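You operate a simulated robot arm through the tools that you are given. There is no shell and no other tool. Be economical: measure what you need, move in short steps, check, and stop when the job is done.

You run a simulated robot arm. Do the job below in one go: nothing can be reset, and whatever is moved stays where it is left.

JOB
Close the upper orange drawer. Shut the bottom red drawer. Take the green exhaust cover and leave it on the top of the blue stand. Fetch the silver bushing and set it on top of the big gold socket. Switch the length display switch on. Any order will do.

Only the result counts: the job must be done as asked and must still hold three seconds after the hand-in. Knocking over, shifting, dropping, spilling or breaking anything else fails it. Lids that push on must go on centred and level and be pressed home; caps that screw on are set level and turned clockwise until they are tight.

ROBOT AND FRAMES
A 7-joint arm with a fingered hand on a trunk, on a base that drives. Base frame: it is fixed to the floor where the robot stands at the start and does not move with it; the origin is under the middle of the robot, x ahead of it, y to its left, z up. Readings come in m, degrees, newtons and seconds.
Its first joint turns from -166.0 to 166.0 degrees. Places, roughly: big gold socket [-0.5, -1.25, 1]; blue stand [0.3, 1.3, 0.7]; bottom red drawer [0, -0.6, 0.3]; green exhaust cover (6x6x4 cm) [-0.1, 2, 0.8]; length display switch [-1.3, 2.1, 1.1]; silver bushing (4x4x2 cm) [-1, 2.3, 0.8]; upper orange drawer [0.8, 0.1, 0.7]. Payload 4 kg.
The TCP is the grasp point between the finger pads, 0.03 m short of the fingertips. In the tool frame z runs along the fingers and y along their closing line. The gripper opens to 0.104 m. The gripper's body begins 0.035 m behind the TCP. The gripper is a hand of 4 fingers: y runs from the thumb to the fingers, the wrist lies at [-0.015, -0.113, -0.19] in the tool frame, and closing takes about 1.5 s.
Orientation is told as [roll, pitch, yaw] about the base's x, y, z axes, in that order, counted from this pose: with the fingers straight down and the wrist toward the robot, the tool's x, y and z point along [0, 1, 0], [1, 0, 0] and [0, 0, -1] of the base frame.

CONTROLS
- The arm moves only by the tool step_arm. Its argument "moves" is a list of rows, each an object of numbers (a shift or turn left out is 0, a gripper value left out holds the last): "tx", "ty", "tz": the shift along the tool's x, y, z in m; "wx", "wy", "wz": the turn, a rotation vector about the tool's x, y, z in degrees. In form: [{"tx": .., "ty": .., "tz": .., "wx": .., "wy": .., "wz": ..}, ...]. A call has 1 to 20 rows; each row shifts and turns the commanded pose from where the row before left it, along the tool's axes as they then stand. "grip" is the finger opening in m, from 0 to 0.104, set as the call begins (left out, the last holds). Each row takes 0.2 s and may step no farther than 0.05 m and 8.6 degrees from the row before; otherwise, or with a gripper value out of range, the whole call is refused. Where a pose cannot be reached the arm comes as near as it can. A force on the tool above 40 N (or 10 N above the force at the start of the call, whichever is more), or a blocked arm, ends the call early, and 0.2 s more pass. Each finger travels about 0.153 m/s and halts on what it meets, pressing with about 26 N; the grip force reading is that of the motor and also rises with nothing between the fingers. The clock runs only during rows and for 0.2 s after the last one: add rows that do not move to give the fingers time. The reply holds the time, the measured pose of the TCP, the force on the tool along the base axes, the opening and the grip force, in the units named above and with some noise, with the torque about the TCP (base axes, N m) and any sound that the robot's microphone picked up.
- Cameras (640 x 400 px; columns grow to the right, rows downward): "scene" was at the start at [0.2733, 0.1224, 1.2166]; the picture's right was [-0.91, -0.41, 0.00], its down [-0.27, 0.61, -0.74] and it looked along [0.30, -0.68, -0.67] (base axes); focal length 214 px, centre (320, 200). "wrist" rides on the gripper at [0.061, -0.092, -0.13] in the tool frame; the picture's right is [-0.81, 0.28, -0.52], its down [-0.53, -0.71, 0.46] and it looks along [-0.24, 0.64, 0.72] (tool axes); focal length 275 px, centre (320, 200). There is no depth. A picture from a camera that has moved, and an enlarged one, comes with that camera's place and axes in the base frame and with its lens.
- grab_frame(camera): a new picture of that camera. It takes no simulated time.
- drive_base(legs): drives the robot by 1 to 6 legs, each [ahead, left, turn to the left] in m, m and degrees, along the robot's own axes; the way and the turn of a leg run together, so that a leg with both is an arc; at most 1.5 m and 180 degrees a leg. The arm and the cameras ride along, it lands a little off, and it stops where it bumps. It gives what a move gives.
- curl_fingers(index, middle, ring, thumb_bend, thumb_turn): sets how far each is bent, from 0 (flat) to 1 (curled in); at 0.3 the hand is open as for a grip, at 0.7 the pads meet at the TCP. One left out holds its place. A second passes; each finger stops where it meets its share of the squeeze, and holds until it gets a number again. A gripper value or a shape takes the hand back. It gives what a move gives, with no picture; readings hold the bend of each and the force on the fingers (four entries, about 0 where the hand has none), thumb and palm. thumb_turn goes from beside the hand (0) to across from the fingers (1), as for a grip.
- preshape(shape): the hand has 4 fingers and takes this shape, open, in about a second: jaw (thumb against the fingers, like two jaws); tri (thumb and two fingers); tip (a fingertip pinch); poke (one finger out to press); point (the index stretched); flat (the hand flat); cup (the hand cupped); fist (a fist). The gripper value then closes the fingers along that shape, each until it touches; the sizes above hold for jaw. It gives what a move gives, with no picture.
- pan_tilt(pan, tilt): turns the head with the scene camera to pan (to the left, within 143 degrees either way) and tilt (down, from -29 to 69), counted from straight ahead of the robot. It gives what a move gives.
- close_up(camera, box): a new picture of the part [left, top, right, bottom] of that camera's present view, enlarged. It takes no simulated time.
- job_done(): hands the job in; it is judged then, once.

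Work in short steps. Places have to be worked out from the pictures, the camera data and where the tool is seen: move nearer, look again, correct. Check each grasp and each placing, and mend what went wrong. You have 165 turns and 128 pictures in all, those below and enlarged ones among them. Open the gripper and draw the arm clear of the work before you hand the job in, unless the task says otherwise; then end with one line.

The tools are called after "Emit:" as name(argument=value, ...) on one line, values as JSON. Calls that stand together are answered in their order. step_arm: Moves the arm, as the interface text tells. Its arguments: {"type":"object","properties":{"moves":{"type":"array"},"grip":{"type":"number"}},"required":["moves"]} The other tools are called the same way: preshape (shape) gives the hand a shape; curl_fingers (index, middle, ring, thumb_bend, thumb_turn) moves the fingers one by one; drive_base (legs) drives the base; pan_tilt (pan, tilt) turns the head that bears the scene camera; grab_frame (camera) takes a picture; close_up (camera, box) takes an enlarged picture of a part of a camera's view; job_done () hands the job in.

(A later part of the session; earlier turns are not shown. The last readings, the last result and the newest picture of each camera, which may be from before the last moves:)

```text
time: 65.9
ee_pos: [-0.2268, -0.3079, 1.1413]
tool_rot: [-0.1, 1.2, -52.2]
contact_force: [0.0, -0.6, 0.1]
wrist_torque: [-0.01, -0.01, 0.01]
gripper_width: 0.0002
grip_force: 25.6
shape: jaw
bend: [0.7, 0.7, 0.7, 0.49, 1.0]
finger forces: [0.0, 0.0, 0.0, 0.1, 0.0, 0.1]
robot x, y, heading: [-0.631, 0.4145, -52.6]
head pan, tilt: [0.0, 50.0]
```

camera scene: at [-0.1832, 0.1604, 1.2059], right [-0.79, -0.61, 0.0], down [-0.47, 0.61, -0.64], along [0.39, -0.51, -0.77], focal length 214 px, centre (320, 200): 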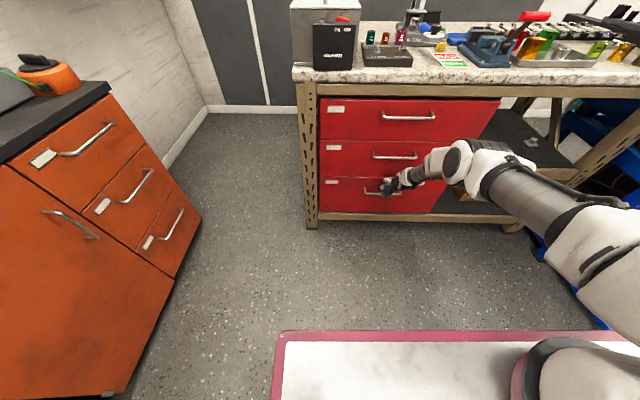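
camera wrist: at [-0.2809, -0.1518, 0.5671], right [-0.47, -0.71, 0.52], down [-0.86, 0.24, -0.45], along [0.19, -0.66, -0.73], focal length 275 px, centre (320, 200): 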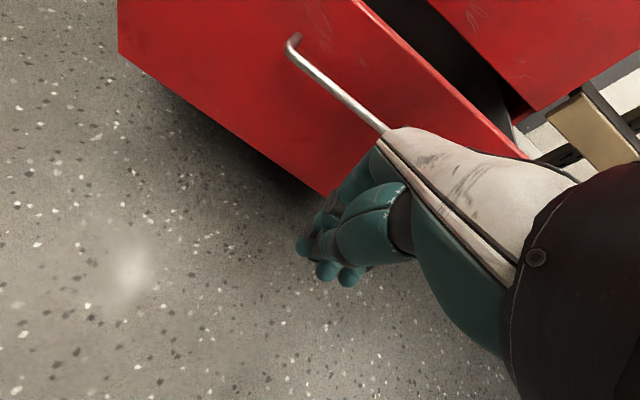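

Both drawers are shut. Turn the robot to the left to face the far tables and survey.

Emit:
drive_base(legs=[[0, 0, 142]])

Emit:
pan_tilt(pan=10, tilt=25)

Emit:
grab_frame(camera="scene")

Emit:
close_up(camera="scene", box=[150, 20, 470, 220])

Emit:
grab_frame(camera="wrist")

```text
time: 72.2
ee_pos: [-0.5012, 1.2315, 1.1422]
tool_rot: [-0.1, 1.0, 89.4]
contact_force: [0.5, 0.3, -0.5]
wrist_torque: [0.0, 0.01, -0.01]
gripper_width: 0.0001
grip_force: 26.4
shape: jaw
bend: [0.7, 0.7, 0.7, 0.49, 1.0]
finger forces: [0.0, 0.0, 0.0, 0.1, 0.1, 0.1]
robot x, y, heading: [-0.6302, 0.4144, 89.4]
head pan, tilt: [0.0, 50.0]
```

```text
time: 73.1
ee_pos: [-0.5008, 1.2325, 1.1431]
tool_rot: [-0.2, 1.0, 89.5]
contact_force: [0.3, -0.3, 0.3]
wrist_torque: [-0.01, -0.03, 0.01]
gripper_width: 0.0001
grip_force: 26.0
shape: jaw
bend: [0.7, 0.7, 0.7, 0.49, 1.0]
finger forces: [0.0, 0.1, 0.0, 0.0, 0.0, 0.1]
robot x, y, heading: [-0.6283, 0.4168, 89.5]
head pan, tilt: [10.0, 25.0]
```

```text
98 pictures are left
camera scene: at [-0.8429, 0.7469, 1.243], right [0.99, 0.16, 0.0], down [0.07, -0.42, -0.91], along [-0.15, 0.89, -0.42], focal length 214 px, centre (320, 200)
```

scene: 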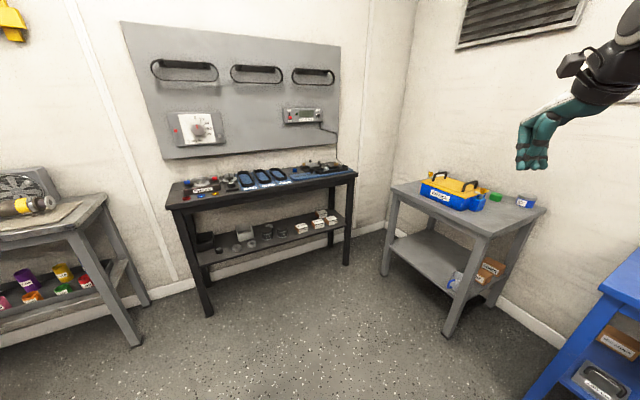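

```text
2.00 times, centred on (310, 120) of scene
camera zoom: at [-0.8429, 0.7469, 1.243], right [0.99, 0.16, 0.0], down [0.07, -0.42, -0.91], along [-0.15, 0.89, -0.42], focal length 429 px, centre (340, 360)
```

zoom: 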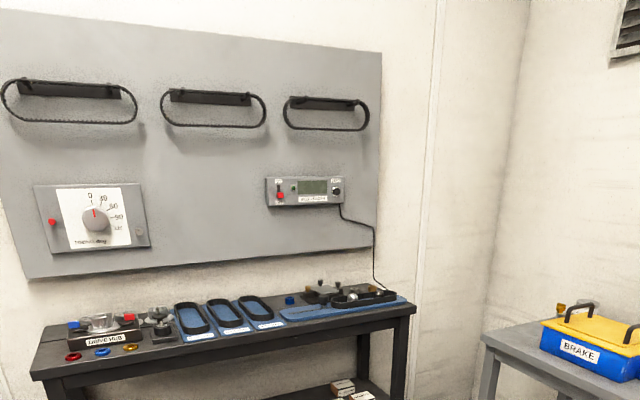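

```text
96 pictures are left
camera wrist: at [-0.5619, 1.1437, 1.2737], right [0.81, 0.28, 0.52], down [0.53, -0.73, -0.44], along [0.25, 0.63, -0.74], focal length 275 px, centre (320, 200)
```

wrist: 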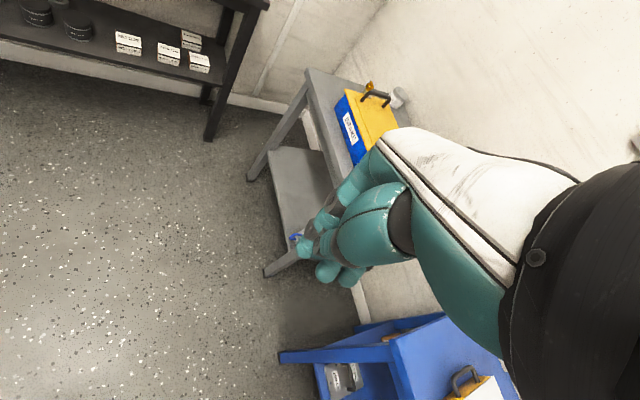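

The green cover seems to be on the gray corner table near (-0.15,1.85). The table's front faces heading ~30°, so I'll turn to heading 30° and strafe left to stand in front of it.

Emit:
drive_base(legs=[[0, 0, -59.5], [0.09, 1.0, 0]])

Emit:
pan_tilt(pan=-5, tilt=35)

Emit:
grab_frame(camera="scene")

Emit:
grab_frame(camera="wrist")

```text
time: 80.9
ee_pos: [-0.2677, 1.6277, 1.1416]
tool_rot: [-0.3, 1.0, 29.8]
contact_force: [-0.8, 0.1, -0.1]
wrist_torque: [0.03, 0.02, -0.01]
gripper_width: 0.0
grip_force: 25.9
shape: jaw
bend: [0.7, 0.7, 0.7, 0.49, 1.0]
finger forces: [0.0, 0.0, 0.0, 0.0, 0.0, 0.0]
robot x, y, heading: [-1.0401, 1.3293, 29.6]
head pan, tilt: [10.0, 25.0]
```

```text
time: 81.7
ee_pos: [-0.2682, 1.6283, 1.1422]
tool_rot: [-0.2, 1.0, 29.8]
contact_force: [0.3, -0.1, -0.9]
wrist_torque: [-0.01, -0.01, -0.02]
gripper_width: 0.0001
grip_force: 26.0
shape: jaw
bend: [0.7, 0.7, 0.7, 0.49, 1.0]
finger forces: [0.0, 0.0, 0.0, 0.0, 0.0, 0.0]
robot x, y, heading: [-1.0433, 1.3321, 29.8]
head pan, tilt: [-5.0, 35.0]
```

```text
95 pictures are left
camera scene: at [-0.8501, 1.656, 1.2274], right [0.42, -0.91, 0.0], down [-0.52, -0.24, -0.82], along [0.74, 0.34, -0.57], focal length 214 px, centre (320, 200)
```

scene: 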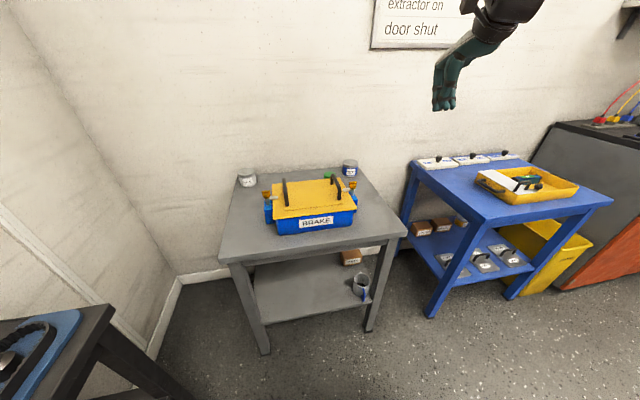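

```text
94 pictures are left
camera wrist: at [-0.3749, 1.6368, 1.2737], right [0.65, -0.56, 0.52], down [-0.36, -0.82, -0.44], along [0.67, 0.1, -0.74], focal length 275 px, centre (320, 200)
```

wrist: 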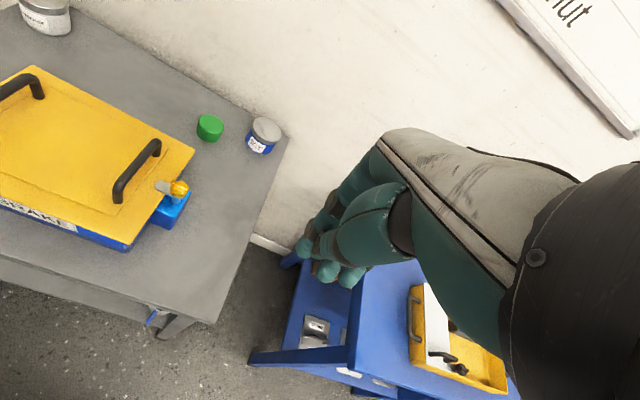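

The green cylinder triangulates to about (-0.067,1.966,0.77), behind the brake box with a blue jar to its right. I'll drive 0.12 ahead and bring the opened hand above it.

Emit:
drive_base(legs=[[0.12, 0, 0]])

Emit:
step_arm(moves=[{"tx": 0.03, "ty": 0.03}, {"tx": 0.03, "ty": 0.03}, {"tx": 0.03, "ty": 0.03}, {"tx": 0.03, "ty": 0.03}, {"tx": 0.03, "ty": 0.03}, {"tx": 0.03, "ty": 0.03}, {"tx": 0.015, "ty": 0.03}, {"tz": 0.03}, {"tz": 0.03}], grip=0.09)

Emit:
grab_frame(camera="wrist")

Emit:
grab_frame(camera="scene")

```text
time: 82.9
ee_pos: [-0.164, 1.6844, 1.1415]
tool_rot: [-0.2, 1.1, 29.6]
contact_force: [0.1, -0.5, -0.3]
wrist_torque: [-0.01, 0.01, 0.01]
gripper_width: 0.0
grip_force: 25.8
shape: jaw
bend: [0.7, 0.7, 0.7, 0.49, 1.0]
finger forces: [0.0, 0.1, 0.0, 0.1, 0.0, 0.0]
robot x, y, heading: [-0.9385, 1.3882, 29.7]
head pan, tilt: [-5.0, 35.0]
```

```text
time: 84.9
ee_pos: [-0.08, 1.9539, 1.0762]
tool_rot: [-0.2, 0.9, 29.7]
contact_force: [-0.2, 0.0, 0.5]
wrist_torque: [0.0, 0.01, -0.04]
gripper_width: 0.0902
grip_force: 0.0
shape: jaw
bend: [0.27, 0.33, 0.31, 0.42, 0.98]
finger forces: [0.0, 0.1, 0.1, 0.0, 0.0, 0.0]
robot x, y, heading: [-0.936, 1.3864, 29.7]
head pan, tilt: [-5.0, 35.0]
```

```text
93 pictures are left
camera wrist: at [-0.1871, 1.9627, 1.2079], right [0.65, -0.56, 0.52], down [-0.36, -0.82, -0.44], along [0.67, 0.1, -0.73], focal length 275 px, centre (320, 200)
```

wrist: 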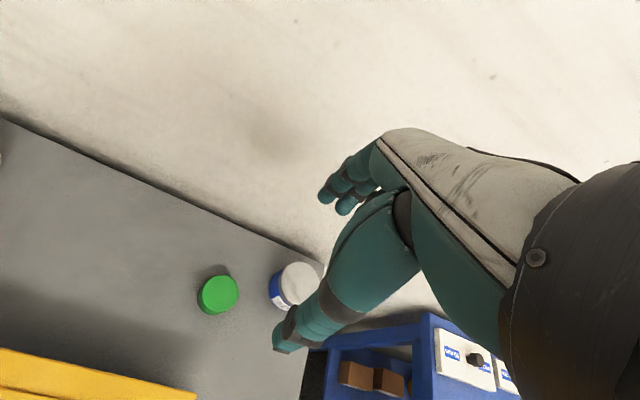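

```text
92 pictures are left
camera scene: at [-0.7467, 1.7137, 1.2274], right [0.41, -0.91, 0.0], down [-0.52, -0.24, -0.82], along [0.75, 0.34, -0.57], focal length 214 px, centre (320, 200)
```

scene: 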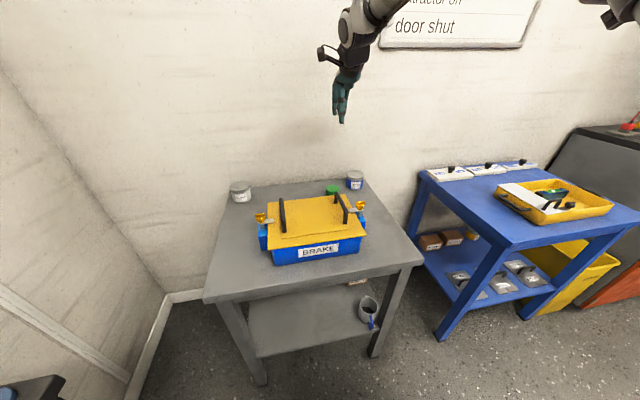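

Refined cover position ≈(-0.068,1.970), top about z 0.79. Correct by a cm or two and descend part way.

Emit:
step_arm(moves=[{"tx": 0.008, "ty": 0.018}, {"tz": 0.04}, {"tz": 0.04}, {"tz": 0.04}, {"tz": 0.04}, {"tz": 0.04}, {"tz": 0.02}])

Emit:
grab_frame(camera="wrist")

Emit:
close_up(camera="scene", box=[240, 80, 440, 280])

```text
time: 86.5
ee_pos: [-0.0693, 1.9663, 0.859]
tool_rot: [-0.2, 1.0, 29.6]
contact_force: [-0.1, 0.0, 0.8]
wrist_torque: [0.0, -0.01, 0.0]
gripper_width: 0.0901
grip_force: 0.0
shape: jaw
bend: [0.27, 0.33, 0.31, 0.42, 0.98]
finger forces: [0.0, 0.1, 0.0, 0.0, 0.0, 0.1]
robot x, y, heading: [-0.9402, 1.3873, 29.5]
head pan, tilt: [-5.0, 35.0]
```

```text
91 pictures are left
camera wrist: at [-0.1769, 1.9762, 0.9894], right [0.65, -0.56, 0.52], down [-0.36, -0.82, -0.44], along [0.67, 0.1, -0.73], focal length 275 px, centre (320, 200)
```

wrist: 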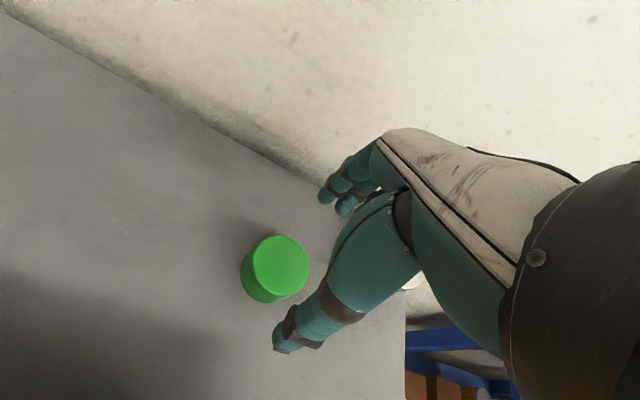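

```text
2.00 times, centred on (340, 180) of scene
camera zoom: at [-0.7466, 1.7137, 1.2274], right [0.41, -0.91, 0.0], down [-0.52, -0.24, -0.82], along [0.75, 0.34, -0.57], focal length 429 px, centre (280, 240)
```

zoom: 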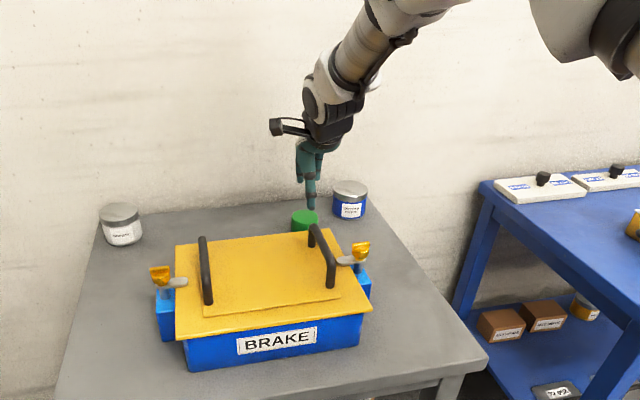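

The cover lies within a centimetre of the hand axis. Small correction and descend around it to z≈0.795.

Emit:
step_arm(moves=[{"tx": 0.004, "ty": 0.006, "tz": 0.015}, {"tz": 0.015}, {"tz": 0.012}, {"tz": 0.01}, {"tz": 0.01}])

Emit:
grab_frame(camera="wrist")

```text
time: 87.7
ee_pos: [-0.0688, 1.9746, 0.7966]
tool_rot: [-0.1, 1.0, 29.7]
contact_force: [0.0, -0.6, -0.2]
wrist_torque: [0.01, -0.01, -0.04]
gripper_width: 0.0899
grip_force: 0.0
shape: jaw
bend: [0.27, 0.33, 0.31, 0.42, 0.98]
finger forces: [0.1, 0.0, 0.1, 0.0, 0.0, 0.0]
robot x, y, heading: [-0.9346, 1.3867, 29.3]
head pan, tilt: [-5.0, 35.0]
```

```text
89 pictures are left
camera wrist: at [-0.1766, 1.9838, 0.9276], right [0.65, -0.56, 0.52], down [-0.36, -0.82, -0.44], along [0.67, 0.1, -0.73], focal length 275 px, centre (320, 200)
```

wrist: 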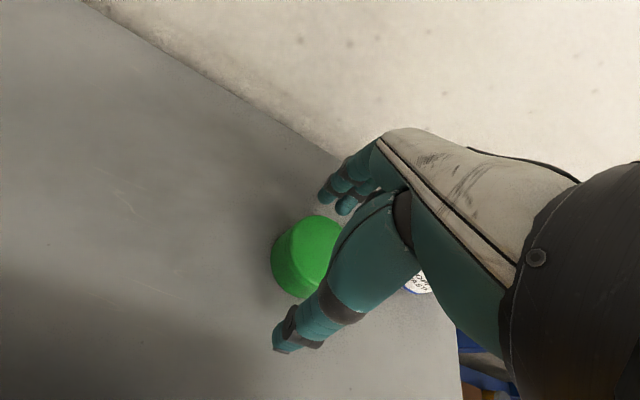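

The cover sits between thumb and fingers, slightly to the side. Nudge, lower slightly, and close the hand.

Emit:
step_arm(moves=[{"tx": 0.006, "tz": 0.008}])

Emit:
step_arm(moves=[{}, {}, {}, {}, {}, {}, {}, {}, {}], grip=0.03)

Emit:
grab_frame(camera="wrist")

```text
time: 88.1
ee_pos: [-0.0694, 1.9795, 0.787]
tool_rot: [-0.3, 1.1, 29.6]
contact_force: [0.2, 0.2, 0.1]
wrist_torque: [0.01, -0.01, 0.01]
gripper_width: 0.0897
grip_force: 0.0
shape: jaw
bend: [0.27, 0.33, 0.31, 0.42, 0.98]
finger forces: [0.0, 0.0, 0.1, 0.0, 0.0, 0.1]
robot x, y, heading: [-0.9317, 1.3889, 29.3]
head pan, tilt: [-5.0, 35.0]
```

```text
time: 90.1
ee_pos: [-0.0698, 1.9797, 0.7874]
tool_rot: [-0.2, 1.1, 29.6]
contact_force: [0.4, 0.3, 0.3]
wrist_torque: [-0.02, 0.0, 0.03]
gripper_width: 0.0404
grip_force: 26.2
shape: jaw
bend: [0.74, 0.48, 0.46, 0.73, 1.0]
finger forces: [10.7, 8.0, 3.3, 0.0, 21.8, 0.1]
robot x, y, heading: [-0.9333, 1.3857, 29.5]
head pan, tilt: [-5.0, 35.0]
```

```text
88 pictures are left
camera wrist: at [-0.1778, 1.9892, 0.9192], right [0.65, -0.56, 0.52], down [-0.36, -0.82, -0.44], along [0.67, 0.1, -0.74], focal length 275 px, centre (320, 200)
```

wrist: 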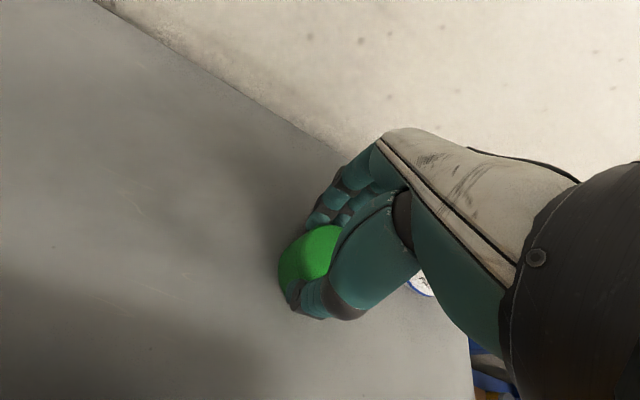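

Grip forces of about 22 N show a hold. Lift gently and check.

Emit:
step_arm(moves=[{"tz": -0.02}, {"tz": -0.03}, {"tz": -0.04}, {"tz": -0.04}, {"tz": -0.04}, {"tz": -0.04}, {"tz": -0.04}, {"tz": -0.04}])

Emit:
grab_frame(camera="wrist")

Emit:
pan_tilt(pan=-40, tilt=30)

Emit:
grab_frame(camera="scene")

```text
time: 91.9
ee_pos: [-0.0667, 1.9833, 1.0772]
tool_rot: [-0.2, 1.1, 29.6]
contact_force: [0.1, 0.6, -0.1]
wrist_torque: [0.0, -0.02, -0.02]
gripper_width: 0.0402
grip_force: 25.9
shape: jaw
bend: [0.74, 0.48, 0.46, 0.73, 1.0]
finger forces: [10.9, 8.2, 3.5, 0.0, 21.6, 0.0]
robot x, y, heading: [-0.9345, 1.3872, 29.6]
head pan, tilt: [-5.0, 35.0]
```

```text
87 pictures are left
camera wrist: at [-0.1732, 1.9928, 1.2078], right [0.65, -0.56, 0.52], down [-0.36, -0.82, -0.44], along [0.67, 0.1, -0.74], focal length 275 px, centre (320, 200)
```

wrist: 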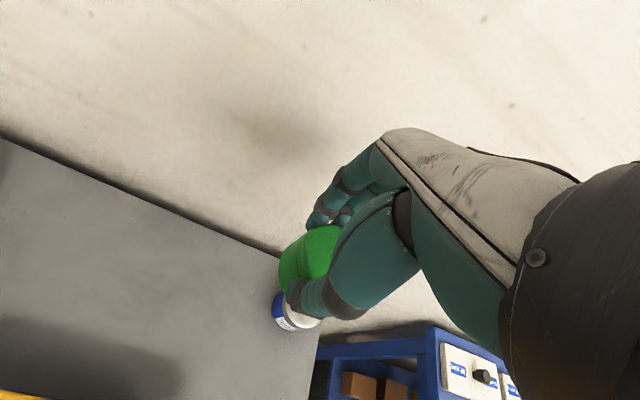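

```text
time: 92.9
ee_pos: [-0.0647, 1.9833, 1.077]
tool_rot: [-0.3, 1.0, 29.6]
contact_force: [0.5, 0.7, 0.4]
wrist_torque: [-0.02, -0.01, 0.01]
gripper_width: 0.0403
grip_force: 25.9
shape: jaw
bend: [0.74, 0.48, 0.46, 0.73, 1.0]
finger forces: [10.9, 8.2, 3.3, 0.0, 21.7, 0.0]
robot x, y, heading: [-0.9354, 1.3857, 29.5]
head pan, tilt: [-40.0, 30.0]
```

```text
86 pictures are left
camera scene: at [-0.7377, 1.6608, 1.2351], right [-0.18, -0.98, 0.0], down [-0.49, 0.09, -0.87], along [0.85, -0.16, -0.5], focal length 214 px, centre (320, 200)
```

scene: 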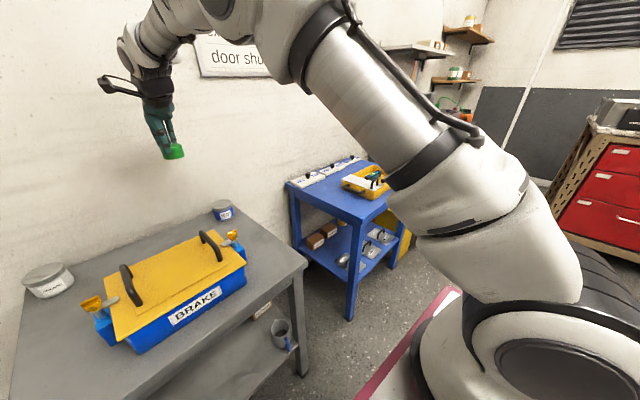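

The cover is held upright. I'll move the robot right and back a little so the blue stand's free left area (about (0.10,1.375)) is in reach.

Emit:
drive_base(legs=[[-0.157, -0.505, 0]])

Emit:
pan_tilt(pan=-15, tilt=35)

Emit:
grab_frame(camera="scene")

Emit:
grab_frame(camera="wrist")

```text
time: 96.0
ee_pos: [0.0538, 1.4542, 1.0768]
tool_rot: [-0.2, 1.0, 28.9]
contact_force: [-0.7, -0.4, 0.5]
wrist_torque: [0.03, 0.01, -0.01]
gripper_width: 0.04
grip_force: 25.6
shape: jaw
bend: [0.74, 0.48, 0.46, 0.73, 1.0]
finger forces: [10.9, 8.2, 3.4, 0.0, 21.6, 0.0]
robot x, y, heading: [-0.8236, 0.8681, 28.8]
head pan, tilt: [-40.0, 30.0]
```

```text
time: 96.9
ee_pos: [0.0544, 1.4547, 1.0766]
tool_rot: [-0.2, 1.0, 28.9]
contact_force: [-0.4, 0.2, -0.6]
wrist_torque: [0.0, 0.0, -0.02]
gripper_width: 0.0403
grip_force: 26.1
shape: jaw
bend: [0.74, 0.48, 0.46, 0.73, 1.0]
finger forces: [10.9, 8.2, 3.5, 0.0, 21.6, 0.1]
robot x, y, heading: [-0.8256, 0.8691, 28.8]
head pan, tilt: [-15.0, 35.0]
```

```text
85 pictures are left
camera scene: at [-0.6249, 1.1782, 1.2273], right [0.24, -0.97, 0.0], down [-0.56, -0.14, -0.82], along [0.8, 0.19, -0.57], focal length 214 px, centre (320, 200)
```

scene: 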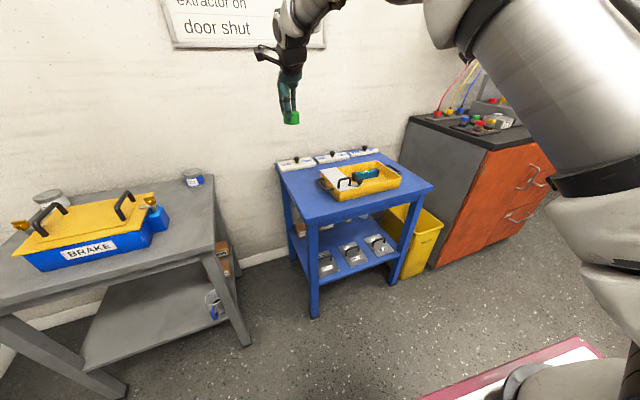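

```text
84 pictures are left
camera wrist: at [-0.0533, 1.4645, 1.208], right [0.64, -0.57, 0.52], down [-0.37, -0.82, -0.44], along [0.67, 0.09, -0.74], focal length 275 px, centre (320, 200)
```

wrist: 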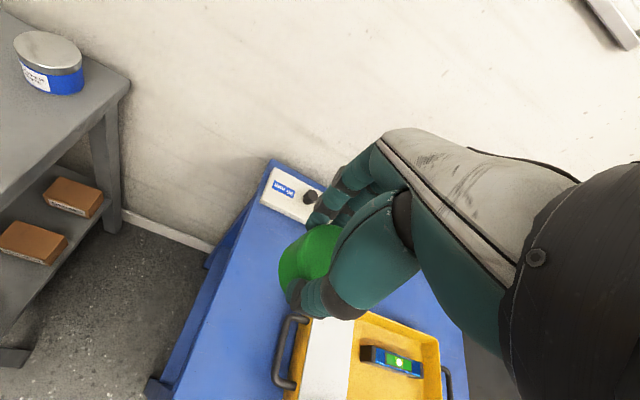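

The blue stand's top is about z 0.69; a free spot left of the tray is about (0.14,1.45). I'll drive 0.08 closer, centre over the spot and lower part way.

Emit:
drive_base(legs=[[0.08, 0, 0]])

Emit:
step_arm(moves=[{"tx": -0.023, "ty": -0.003}, {"tx": -0.023, "ty": -0.003}, {"tz": 0.04}, {"tz": 0.04}, {"tz": 0.04}, {"tz": 0.04}, {"tz": 0.04}])

Emit:
grab_frame(camera="wrist")

Emit:
close_up(camera="scene", box=[220, 50, 440, 250])

```text
time: 98.0
ee_pos: [0.1248, 1.4961, 1.0773]
tool_rot: [-0.1, 1.1, 29.0]
contact_force: [0.0, -0.2, 0.1]
wrist_torque: [-0.02, 0.0, -0.03]
gripper_width: 0.0402
grip_force: 26.0
shape: jaw
bend: [0.74, 0.48, 0.46, 0.73, 1.0]
finger forces: [11.0, 8.2, 3.5, 0.0, 21.6, 0.0]
robot x, y, heading: [-0.7528, 0.9073, 28.6]
head pan, tilt: [-15.0, 35.0]
```

```text
time: 99.6
ee_pos: [0.1398, 1.4509, 0.8795]
tool_rot: [-0.2, 1.0, 29.0]
contact_force: [-0.8, -0.2, -0.2]
wrist_torque: [-0.02, -0.04, 0.01]
gripper_width: 0.0401
grip_force: 25.7
shape: jaw
bend: [0.74, 0.48, 0.46, 0.73, 1.0]
finger forces: [11.1, 8.2, 3.4, 0.1, 21.5, 0.0]
robot x, y, heading: [-0.7552, 0.901, 28.9]
head pan, tilt: [-15.0, 35.0]
```

```text
83 pictures are left
camera wrist: at [0.0329, 1.4613, 1.0107], right [0.64, -0.57, 0.52], down [-0.37, -0.82, -0.44], along [0.67, 0.09, -0.74], focal length 275 px, centre (320, 200)
```

wrist: 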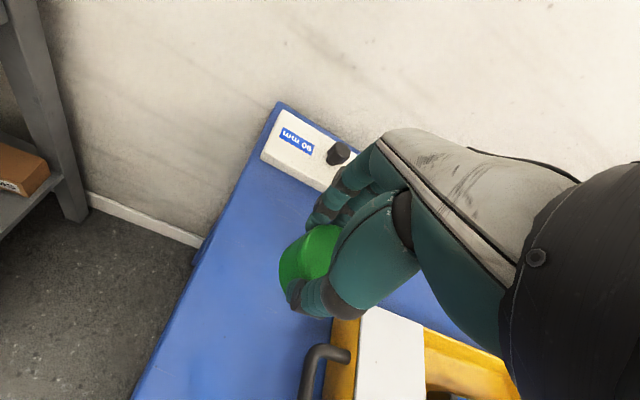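

```text
2.00 times, centred on (330, 150) of scene
camera zoom: at [-0.5545, 1.2177, 1.2274], right [0.24, -0.97, 0.0], down [-0.56, -0.14, -0.82], along [0.8, 0.2, -0.57], focal length 429 px, centre (300, 300)
```

zoom: 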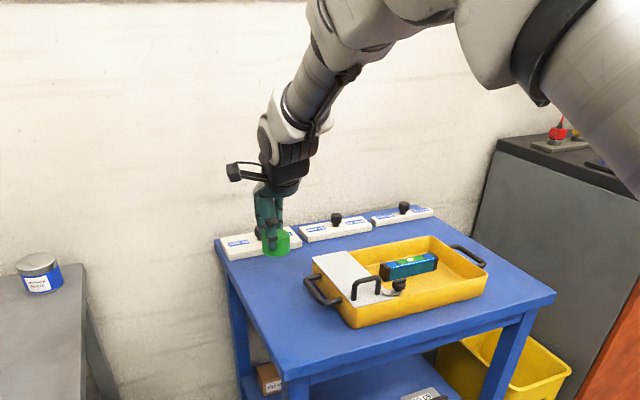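

The landing point projects onto bare blue top, clear of tray, card and edge. Lower gently until contact.

Emit:
step_arm(moves=[{"tz": 0.04}, {"tz": 0.04}, {"tz": 0.02}, {"tz": 0.01}, {"tz": 0.006}, {"tz": 0.006}, {"tz": 0.006}, {"tz": 0.006}])

Emit:
grab_frame(camera="wrist")

Emit:
close_up(camera="scene", box=[250, 110, 390, 230])

```text
time: 100.8
ee_pos: [0.1393, 1.4506, 0.7703]
tool_rot: [0.0, 0.3, 29.1]
contact_force: [-3.2, 0.0, 14.9]
wrist_torque: [-0.05, 0.04, 0.04]
gripper_width: 0.0378
grip_force: 26.2
shape: jaw
bend: [0.75, 0.48, 0.49, 0.77, 0.98]
finger forces: [7.6, 9.5, 3.6, 0.1, 21.8, 0.0]
robot x, y, heading: [-0.7532, 0.9077, 28.9]
head pan, tilt: [-15.0, 35.0]
stopped in row 6: the force on the tool passed its limit at 46 N (the readings are from after the stop); the commanded pose is now the measured one
```

```text
81 pictures are left
camera wrist: at [0.0308, 1.4598, 0.9004], right [0.64, -0.57, 0.52], down [-0.37, -0.81, -0.45], along [0.68, 0.1, -0.73], focal length 275 px, centre (320, 200)
```

wrist: 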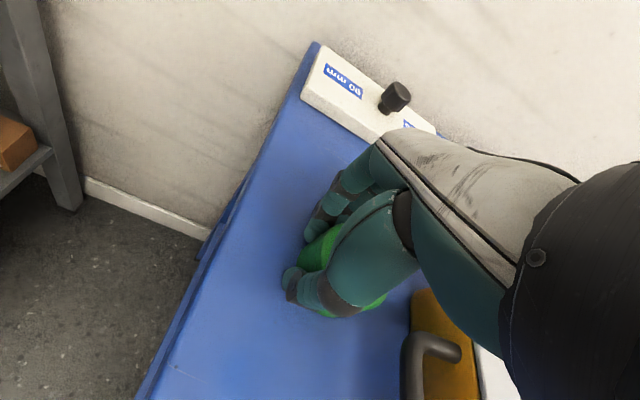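

```text
3.33 times, centred on (320, 170) of scene
camera zoom: at [-0.5551, 1.2177, 1.2275], right [0.24, -0.97, 0.0], down [-0.56, -0.14, -0.82], along [0.8, 0.2, -0.57], focal length 715 px, centre (320, 300)
```

zoom: 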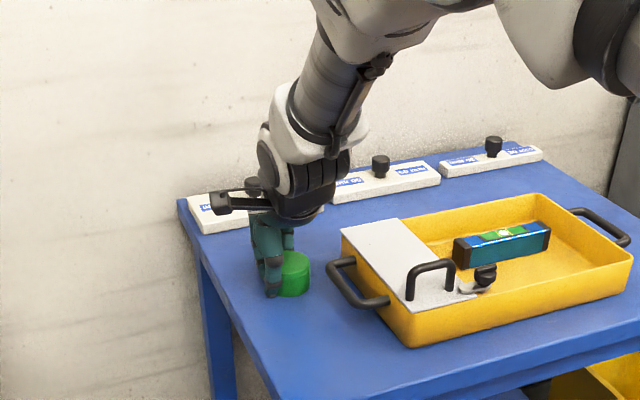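

The cover is on the stand, flat. Open the fingers and check before rising.

Emit:
step_arm(moves=[{}, {}, {}, {}, {}], grip=0.095)

Emit:
grab_frame(camera="wrist")

Emit:
close_up(camera="scene", box=[250, 110, 390, 230])

```text
time: 101.4
ee_pos: [0.1401, 1.4512, 0.7712]
tool_rot: [0.0, 0.2, 29.2]
contact_force: [0.8, -1.1, -0.6]
wrist_torque: [0.0, 0.02, 0.02]
gripper_width: 0.095
grip_force: 0.1
shape: jaw
bend: [0.31, 0.31, 0.3, 0.33, 0.98]
finger forces: [0.1, 0.0, 0.0, 0.0, 0.0, 0.0]
robot x, y, heading: [-0.7518, 0.91, 28.7]
head pan, tilt: [-15.0, 35.0]
stopped in row 3: the force on the tool passed its limit at 41 N (the readings are from after the stop); the commanded pose is now the measured one
```

```text
79 pictures are left
camera wrist: at [0.0314, 1.4603, 0.9013], right [0.64, -0.57, 0.52], down [-0.36, -0.81, -0.45], along [0.68, 0.1, -0.73], focal length 275 px, centre (320, 200)
```

wrist: 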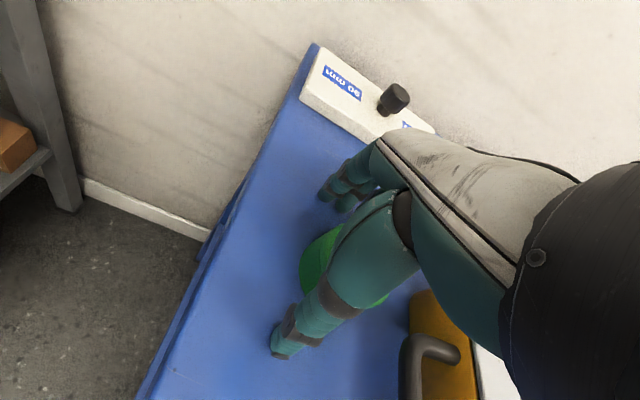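

```text
3.33 times, centred on (320, 170) of scene
camera zoom: at [-0.5547, 1.2179, 1.2274], right [0.24, -0.97, 0.0], down [-0.56, -0.14, -0.82], along [0.8, 0.2, -0.57], focal length 715 px, centre (320, 300)
```

zoom: 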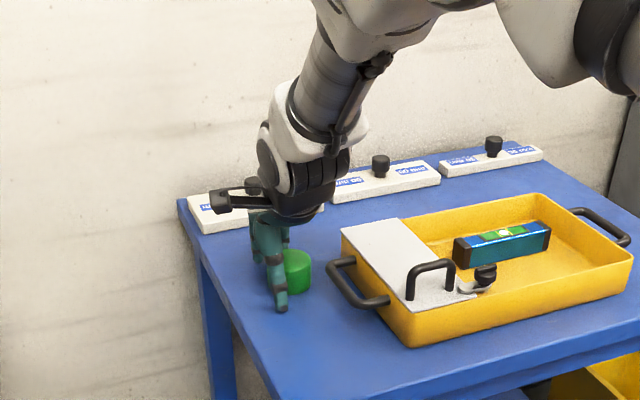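

The cover stands free on the blue stand. Rise straight up, confirm, then back off and turn to heading 90°.

Emit:
step_arm(moves=[{"tz": -0.01}, {"tz": -0.02}, {"tz": -0.03}, {"tz": -0.04}, {"tz": -0.04}, {"tz": -0.04}, {"tz": -0.04}, {"tz": -0.04}, {"tz": -0.04}, {"tz": -0.04}, {"tz": -0.04}])

Emit:
close_up(camera="scene", box=[250, 110, 390, 230])

Emit:
drive_base(legs=[[-0.25, 0, 0], [0, 0, 61]])

Emit:
step_arm(moves=[{"ty": -0.045}, {"ty": -0.045}, {"ty": -0.045}, {"ty": -0.045}])

Emit:
drive_base(legs=[[0.38, 0.03, 0]])

Emit:
pan_tilt(pan=10, tilt=25)

Emit:
grab_frame(camera="scene")

Emit:
grab_frame(camera="wrist")

```text
time: 103.8
ee_pos: [0.1412, 1.4502, 1.1477]
tool_rot: [0.0, 0.2, 29.0]
contact_force: [0.4, -0.3, 0.3]
wrist_torque: [0.0, 0.06, 0.03]
gripper_width: 0.0949
grip_force: 0.0
shape: jaw
bend: [0.31, 0.31, 0.3, 0.33, 0.98]
finger forces: [0.1, 0.0, 0.1, 0.1, 0.1, 0.0]
robot x, y, heading: [-0.7542, 0.9099, 29.0]
head pan, tilt: [-15.0, 35.0]
```

```text
3.33 times, centred on (320, 170) of scene
camera zoom: at [-0.5545, 1.2181, 1.2273], right [0.24, -0.97, 0.0], down [-0.56, -0.14, -0.82], along [0.8, 0.2, -0.57], focal length 715 px, centre (320, 300)
```

zoom: 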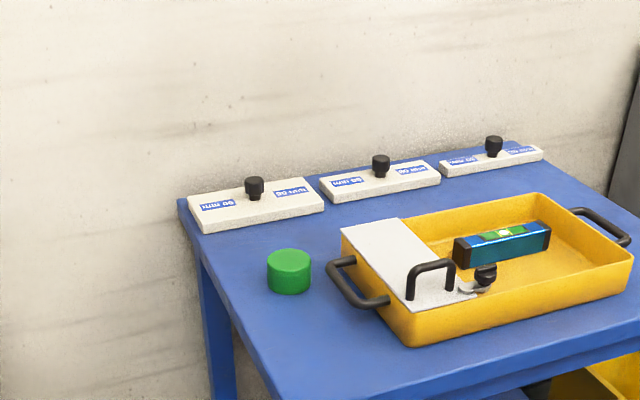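

```text
time: 108.4
ee_pos: [-1.0281, 1.8303, 1.1489]
tool_rot: [0.0, 0.2, 90.8]
contact_force: [0.0, -0.3, -0.4]
wrist_torque: [0.04, 0.03, 0.0]
gripper_width: 0.0948
grip_force: 0.0
shape: jaw
bend: [0.31, 0.31, 0.3, 0.33, 0.98]
finger forces: [0.0, 0.0, 0.0, 0.0, 0.0, 0.1]
robot x, y, heading: [-0.9735, 0.7923, 90.5]
head pan, tilt: [-15.0, 35.0]
```

```text
time: 109.4
ee_pos: [-1.0286, 1.6535, 1.1497]
tool_rot: [-0.1, 0.2, 90.8]
contact_force: [0.4, 0.1, -0.2]
wrist_torque: [-0.02, -0.01, 0.0]
gripper_width: 0.095
grip_force: 0.0
shape: jaw
bend: [0.31, 0.31, 0.3, 0.33, 0.98]
finger forces: [0.0, 0.0, 0.0, 0.0, 0.0, 0.0]
robot x, y, heading: [-0.9734, 0.7861, 90.7]
head pan, tilt: [-15.0, 35.0]
```

```text
time: 111.8
ee_pos: [-1.0617, 2.0393, 1.1505]
tool_rot: [0.1, 0.2, 90.8]
contact_force: [0.6, 0.5, 0.5]
wrist_torque: [0.0, 0.04, -0.01]
gripper_width: 0.095
grip_force: 0.0
shape: jaw
bend: [0.31, 0.31, 0.3, 0.33, 0.98]
finger forces: [0.0, 0.1, 0.1, 0.1, 0.0, 0.1]
robot x, y, heading: [-1.0058, 1.1741, 90.3]
head pan, tilt: [-15.0, 35.0]
```

```text
time: 112.7
ee_pos: [-1.0621, 2.0407, 1.1491]
tool_rot: [-0.1, 0.2, 90.8]
contact_force: [0.0, -0.4, 0.2]
wrist_torque: [0.04, 0.03, 0.0]
gripper_width: 0.0949
grip_force: 0.1
shape: jaw
bend: [0.31, 0.31, 0.3, 0.33, 0.98]
finger forces: [0.1, 0.0, 0.0, 0.0, 0.1, 0.0]
robot x, y, heading: [-1.0068, 1.1742, 90.7]
head pan, tilt: [10.0, 25.0]
```

```text
76 pictures are left
camera scene: at [-1.2276, 1.5002, 1.2431], right [0.98, 0.18, 0.0], down [0.08, -0.42, -0.91], along [-0.17, 0.89, -0.42], focal length 214 px, centre (320, 200)
```

scene: 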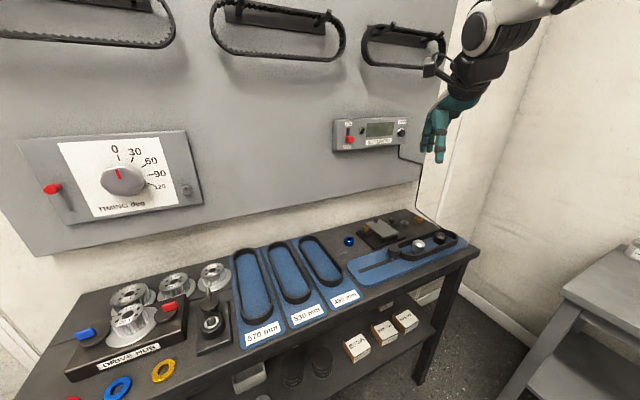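

```text
75 pictures are left
camera wrist: at [-1.121, 1.9478, 1.2805], right [0.81, 0.29, 0.52], down [0.54, -0.71, -0.45], along [0.23, 0.65, -0.73], focal length 275 px, centre (320, 200)
```

wrist: 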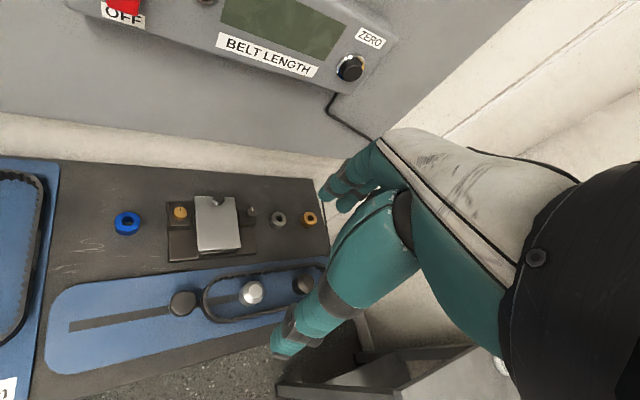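

The silver bushing appears at wrist pixel (280,218), ≈(-1.04,2.27,0.8); the display's red switch is on the panel with ON/OFF labels. Zoom in on the display.

Emit:
close_up(camera="scene", box=[320, 100, 420, 160])

Emit:
close_up(camera="wrist", box=[100, 150, 340, 300])

```text
6.40 times, centred on (370, 130) of scene
camera zoom: at [-1.2276, 1.5002, 1.2431], right [0.98, 0.18, 0.0], down [0.08, -0.42, -0.91], along [-0.17, 0.89, -0.42], focal length 1373 px, centre (0, 648)
```

zoom: 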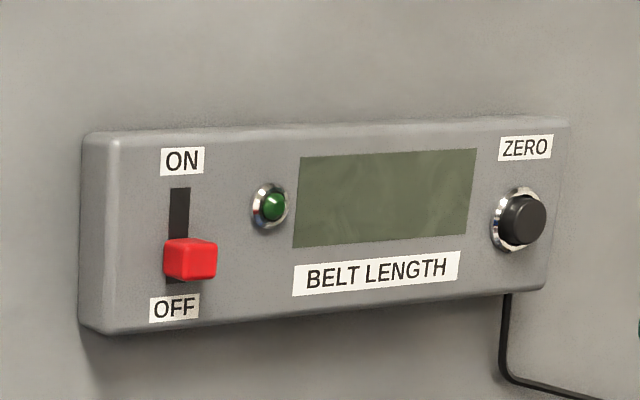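

```text
2.67 times, centred on (220, 225) of wrist
camera zoom: at [-1.121, 1.9478, 1.2805], right [0.81, 0.29, 0.52], down [0.54, -0.71, -0.45], along [0.23, 0.65, -0.73], focal length 734 px, centre (587, 133)
```

zoom: 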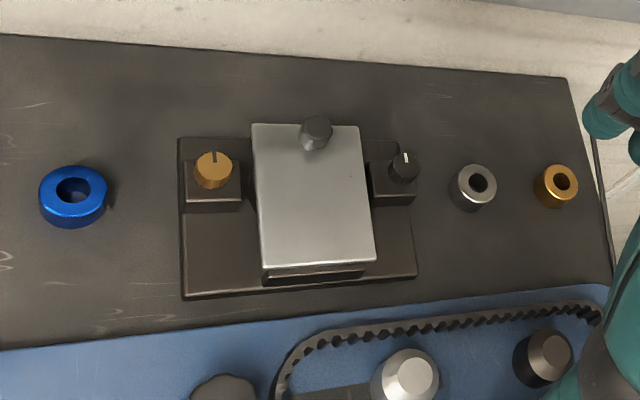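

The switch is a red slider to be pushed up, at about (-1.263,2.131,1.135); panel normal heading ≈122°. I'll draw the hand back, make the poke shape, and turn the tool to point horizontally at the panel.

Emit:
step_arm(moves=[{"ty": -0.045}, {"ty": -0.045}, {"ty": -0.045}, {"ty": -0.045}, {"wz": -8}, {"wz": -8}, {"wz": -8}, {"wz": -7.5}])

Emit:
preshape(shape="poke")

Emit:
step_arm(moves=[{"wx": -8.2}, {"wx": -8.2}, {"wx": -8.2}, {"wx": -8.2}, {"wx": -8.2}, {"wx": -8.2}, {"wx": -8.2}, {"wx": -8.2}, {"wx": -8.2}, {"wx": -8.2}, {"wx": -8.0}])

Emit:
grab_frame(camera="scene")

Emit:
grab_frame(camera="wrist")

```text
time: 114.5
ee_pos: [-1.0592, 1.8614, 1.1511]
tool_rot: [0.1, 0.1, 122.2]
contact_force: [0.1, 0.9, -0.2]
wrist_torque: [-0.03, -0.01, 0.05]
gripper_width: 0.095
grip_force: 0.2
shape: jaw
bend: [0.31, 0.31, 0.3, 0.33, 0.98]
finger forces: [0.1, 0.1, 0.0, 0.0, 0.0, 0.0]
robot x, y, heading: [-1.0072, 1.1762, 90.7]
head pan, tilt: [10.0, 25.0]
```

```text
time: 115.4
ee_pos: [-1.0581, 1.861, 1.1497]
tool_rot: [0.1, 0.1, 122.2]
contact_force: [-0.3, 0.8, -0.9]
wrist_torque: [-0.02, -0.04, -0.01]
gripper_width: 0.0001
grip_force: 0.0
shape: poke
bend: [0.7, 0.7, 0.99, 1.0, 1.0]
finger forces: [0.0, 0.0, 0.1, 0.0, 0.0, 0.0]
robot x, y, heading: [-1.0079, 1.1746, 90.5]
head pan, tilt: [10.0, 25.0]
```

```text
time: 117.8
ee_pos: [-1.0624, 1.9127, 1.1787]
tool_rot: [94.3, -90.0, 28.0]
contact_force: [-1.0, -0.1, -0.2]
wrist_torque: [0.03, -0.01, -0.03]
gripper_width: 0.0002
grip_force: 0.1
shape: poke
bend: [0.7, 0.7, 0.99, 1.0, 1.0]
finger forces: [0.0, 0.0, 0.0, 0.0, 0.0, 0.0]
out of reach, approached as far as the arm can: row 6, 7, 8, 9
robot x, y, heading: [-1.0092, 1.1704, 90.3]
head pan, tilt: [10.0, 25.0]
```

```text
72 pictures are left
camera scene: at [-1.2276, 1.5001, 1.2432], right [0.98, 0.18, 0.0], down [0.08, -0.42, -0.91], along [-0.17, 0.89, -0.42], focal length 214 px, centre (320, 200)
```

scene: 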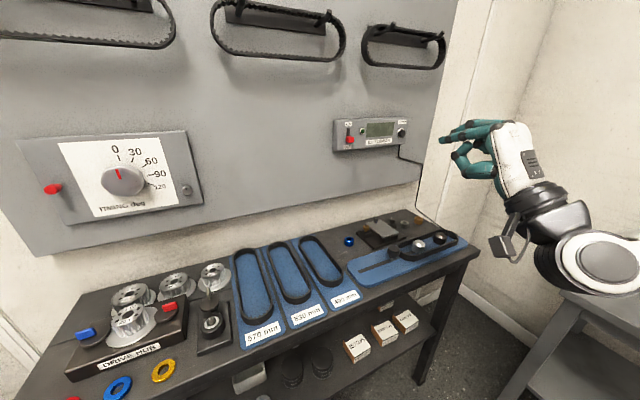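

```text
71 pictures are left
camera wrist: at [-1.0444, 1.7704, 1.0862], right [0.96, 0.0, 0.27], down [0.21, 0.67, -0.71], along [-0.18, 0.74, 0.64], focal length 275 px, centre (320, 200)
```

wrist: 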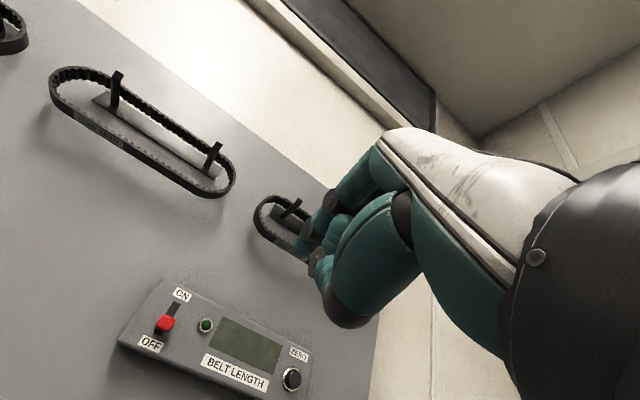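

The tool now points horizontally at the panel. Refined knob ≈(-1.263,2.135,1.145). Zoom in to see exactly where the fingertips are relative to the TCP.

Emit:
close_up(camera="scene", box=[400, 90, 560, 220])

Emit:
close_up(camera="wrist", box=[220, 150, 420, 330])

```text
3.08 times, centred on (480, 155) of scene
camera zoom: at [-1.2276, 1.5001, 1.2432], right [0.98, 0.18, 0.0], down [0.08, -0.42, -0.91], along [-0.17, 0.89, -0.42], focal length 660 px, centre (-172, 338)
```

zoom: 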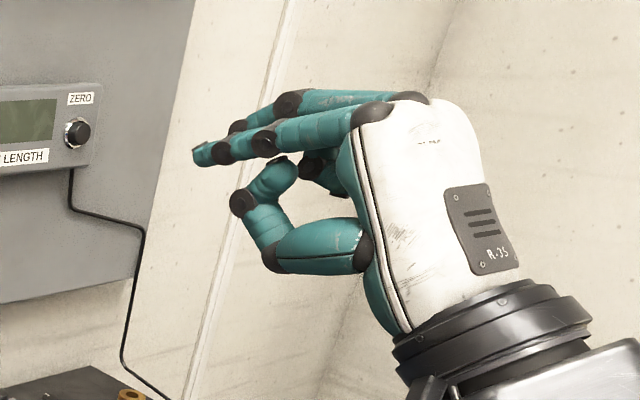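

```text
2.22 times, centred on (320, 240) of wrist
camera zoom: at [-1.0444, 1.7704, 1.0862], right [0.96, 0.0, 0.27], down [0.21, 0.67, -0.71], along [-0.18, 0.74, 0.64], focal length 612 px, centre (320, 111)
```

zoom: 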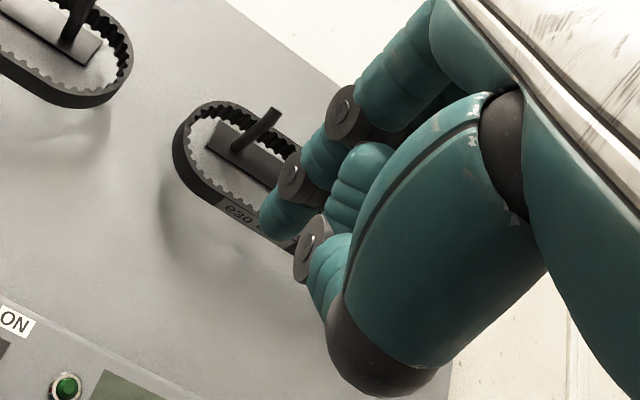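

The poking fingertip sits about 0.035 ahead of the TCP. Move to just below and in front of the knob (4 cm short of the face) and look.

Emit:
step_arm(moves=[{"ty": -0.034, "tx": 0.023}, {"ty": -0.034, "tx": 0.023}, {"tz": 0.04}, {"tz": 0.04}, {"tz": 0.04}, {"tz": 0.04}, {"tz": 0.04}, {"tz": 0.025}])

Emit:
close_up(camera="scene", box=[300, 80, 460, 200])

Emit:
grab_frame(camera="wrist")

```text
time: 119.6
ee_pos: [-1.2234, 2.085, 1.1097]
tool_rot: [31.4, -89.8, 90.7]
contact_force: [1.3, -0.2, -0.8]
wrist_torque: [-0.02, 0.02, 0.01]
gripper_width: 0.0
grip_force: 0.1
shape: poke
bend: [0.7, 0.7, 0.99, 1.0, 1.0]
finger forces: [0.1, 0.0, 0.0, 0.0, 0.0, 0.0]
out of reach, approached as far as the arm can: row 2
robot x, y, heading: [-1.0089, 1.1731, 90.4]
head pan, tilt: [10.0, 25.0]
```

```text
3.33 times, centred on (380, 140) of scene
camera zoom: at [-1.2275, 1.5002, 1.2431], right [0.98, 0.18, 0.0], down [0.08, -0.42, -0.91], along [-0.17, 0.89, -0.42], focal length 715 px, centre (120, 400)
```

zoom: 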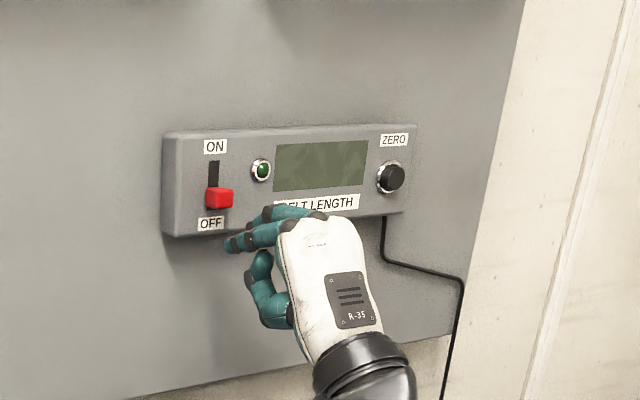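

```text
67 pictures are left
camera wrist: at [-1.2051, 1.9411, 1.0179], right [0.96, 0.0, 0.28], down [0.21, 0.67, -0.72], along [-0.18, 0.74, 0.64], focal length 275 px, centre (320, 200)
```

wrist: 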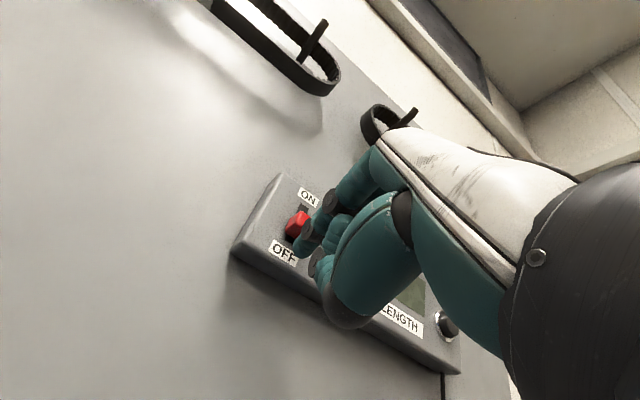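

The fingertip is centred laterally on the knob, ~2 cm low. Raise 8 mm and advance 4 cm so the tip lies under the knob.

Emit:
step_arm(moves=[{"ty": 0.008}, {"tz": 0.015}, {"tz": 0.01}, {"tz": 0.008}, {"tz": 0.006}])

Emit:
close_up(camera="scene", box=[320, 100, 420, 160])

Emit:
close_up(camera="wrist", box=[220, 150, 420, 330])

```text
time: 120.8
ee_pos: [-1.2428, 2.1124, 1.1185]
tool_rot: [128.2, -89.7, -5.9]
contact_force: [22.0, -32.5, -1.2]
wrist_torque: [0.09, 0.18, 0.32]
gripper_width: 0.0
grip_force: 0.1
shape: poke
bend: [0.7, 0.7, 0.99, 1.0, 1.0]
finger forces: [34.7, 7.9, 0.1, 0.0, 0.0, 0.0]
robot x, y, heading: [-1.0071, 1.1753, 90.6]
head pan, tilt: [10.0, 25.0]
```

```text
6.40 times, centred on (370, 130) of scene
camera zoom: at [-1.2262, 1.4985, 1.2436], right [0.98, 0.18, 0.0], down [0.08, -0.41, -0.91], along [-0.17, 0.89, -0.42], focal length 1373 px, centre (0, 648)
```

zoom: 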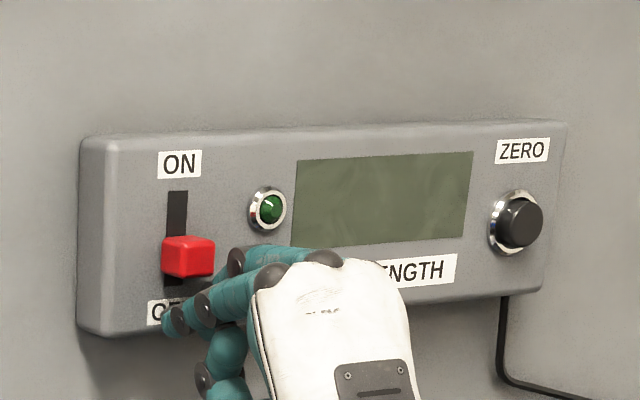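

```text
2.22 times, centred on (320, 240) of wrist
camera zoom: at [-1.224, 1.9692, 1.0264], right [0.96, 0.0, 0.27], down [0.2, 0.67, -0.71], along [-0.18, 0.74, 0.65], focal length 612 px, centre (320, 111)
```

zoom: 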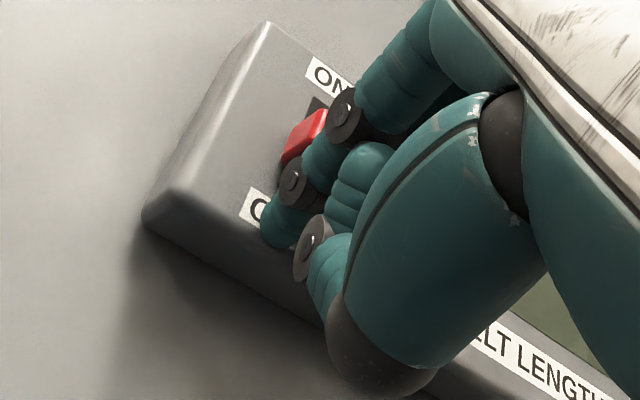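

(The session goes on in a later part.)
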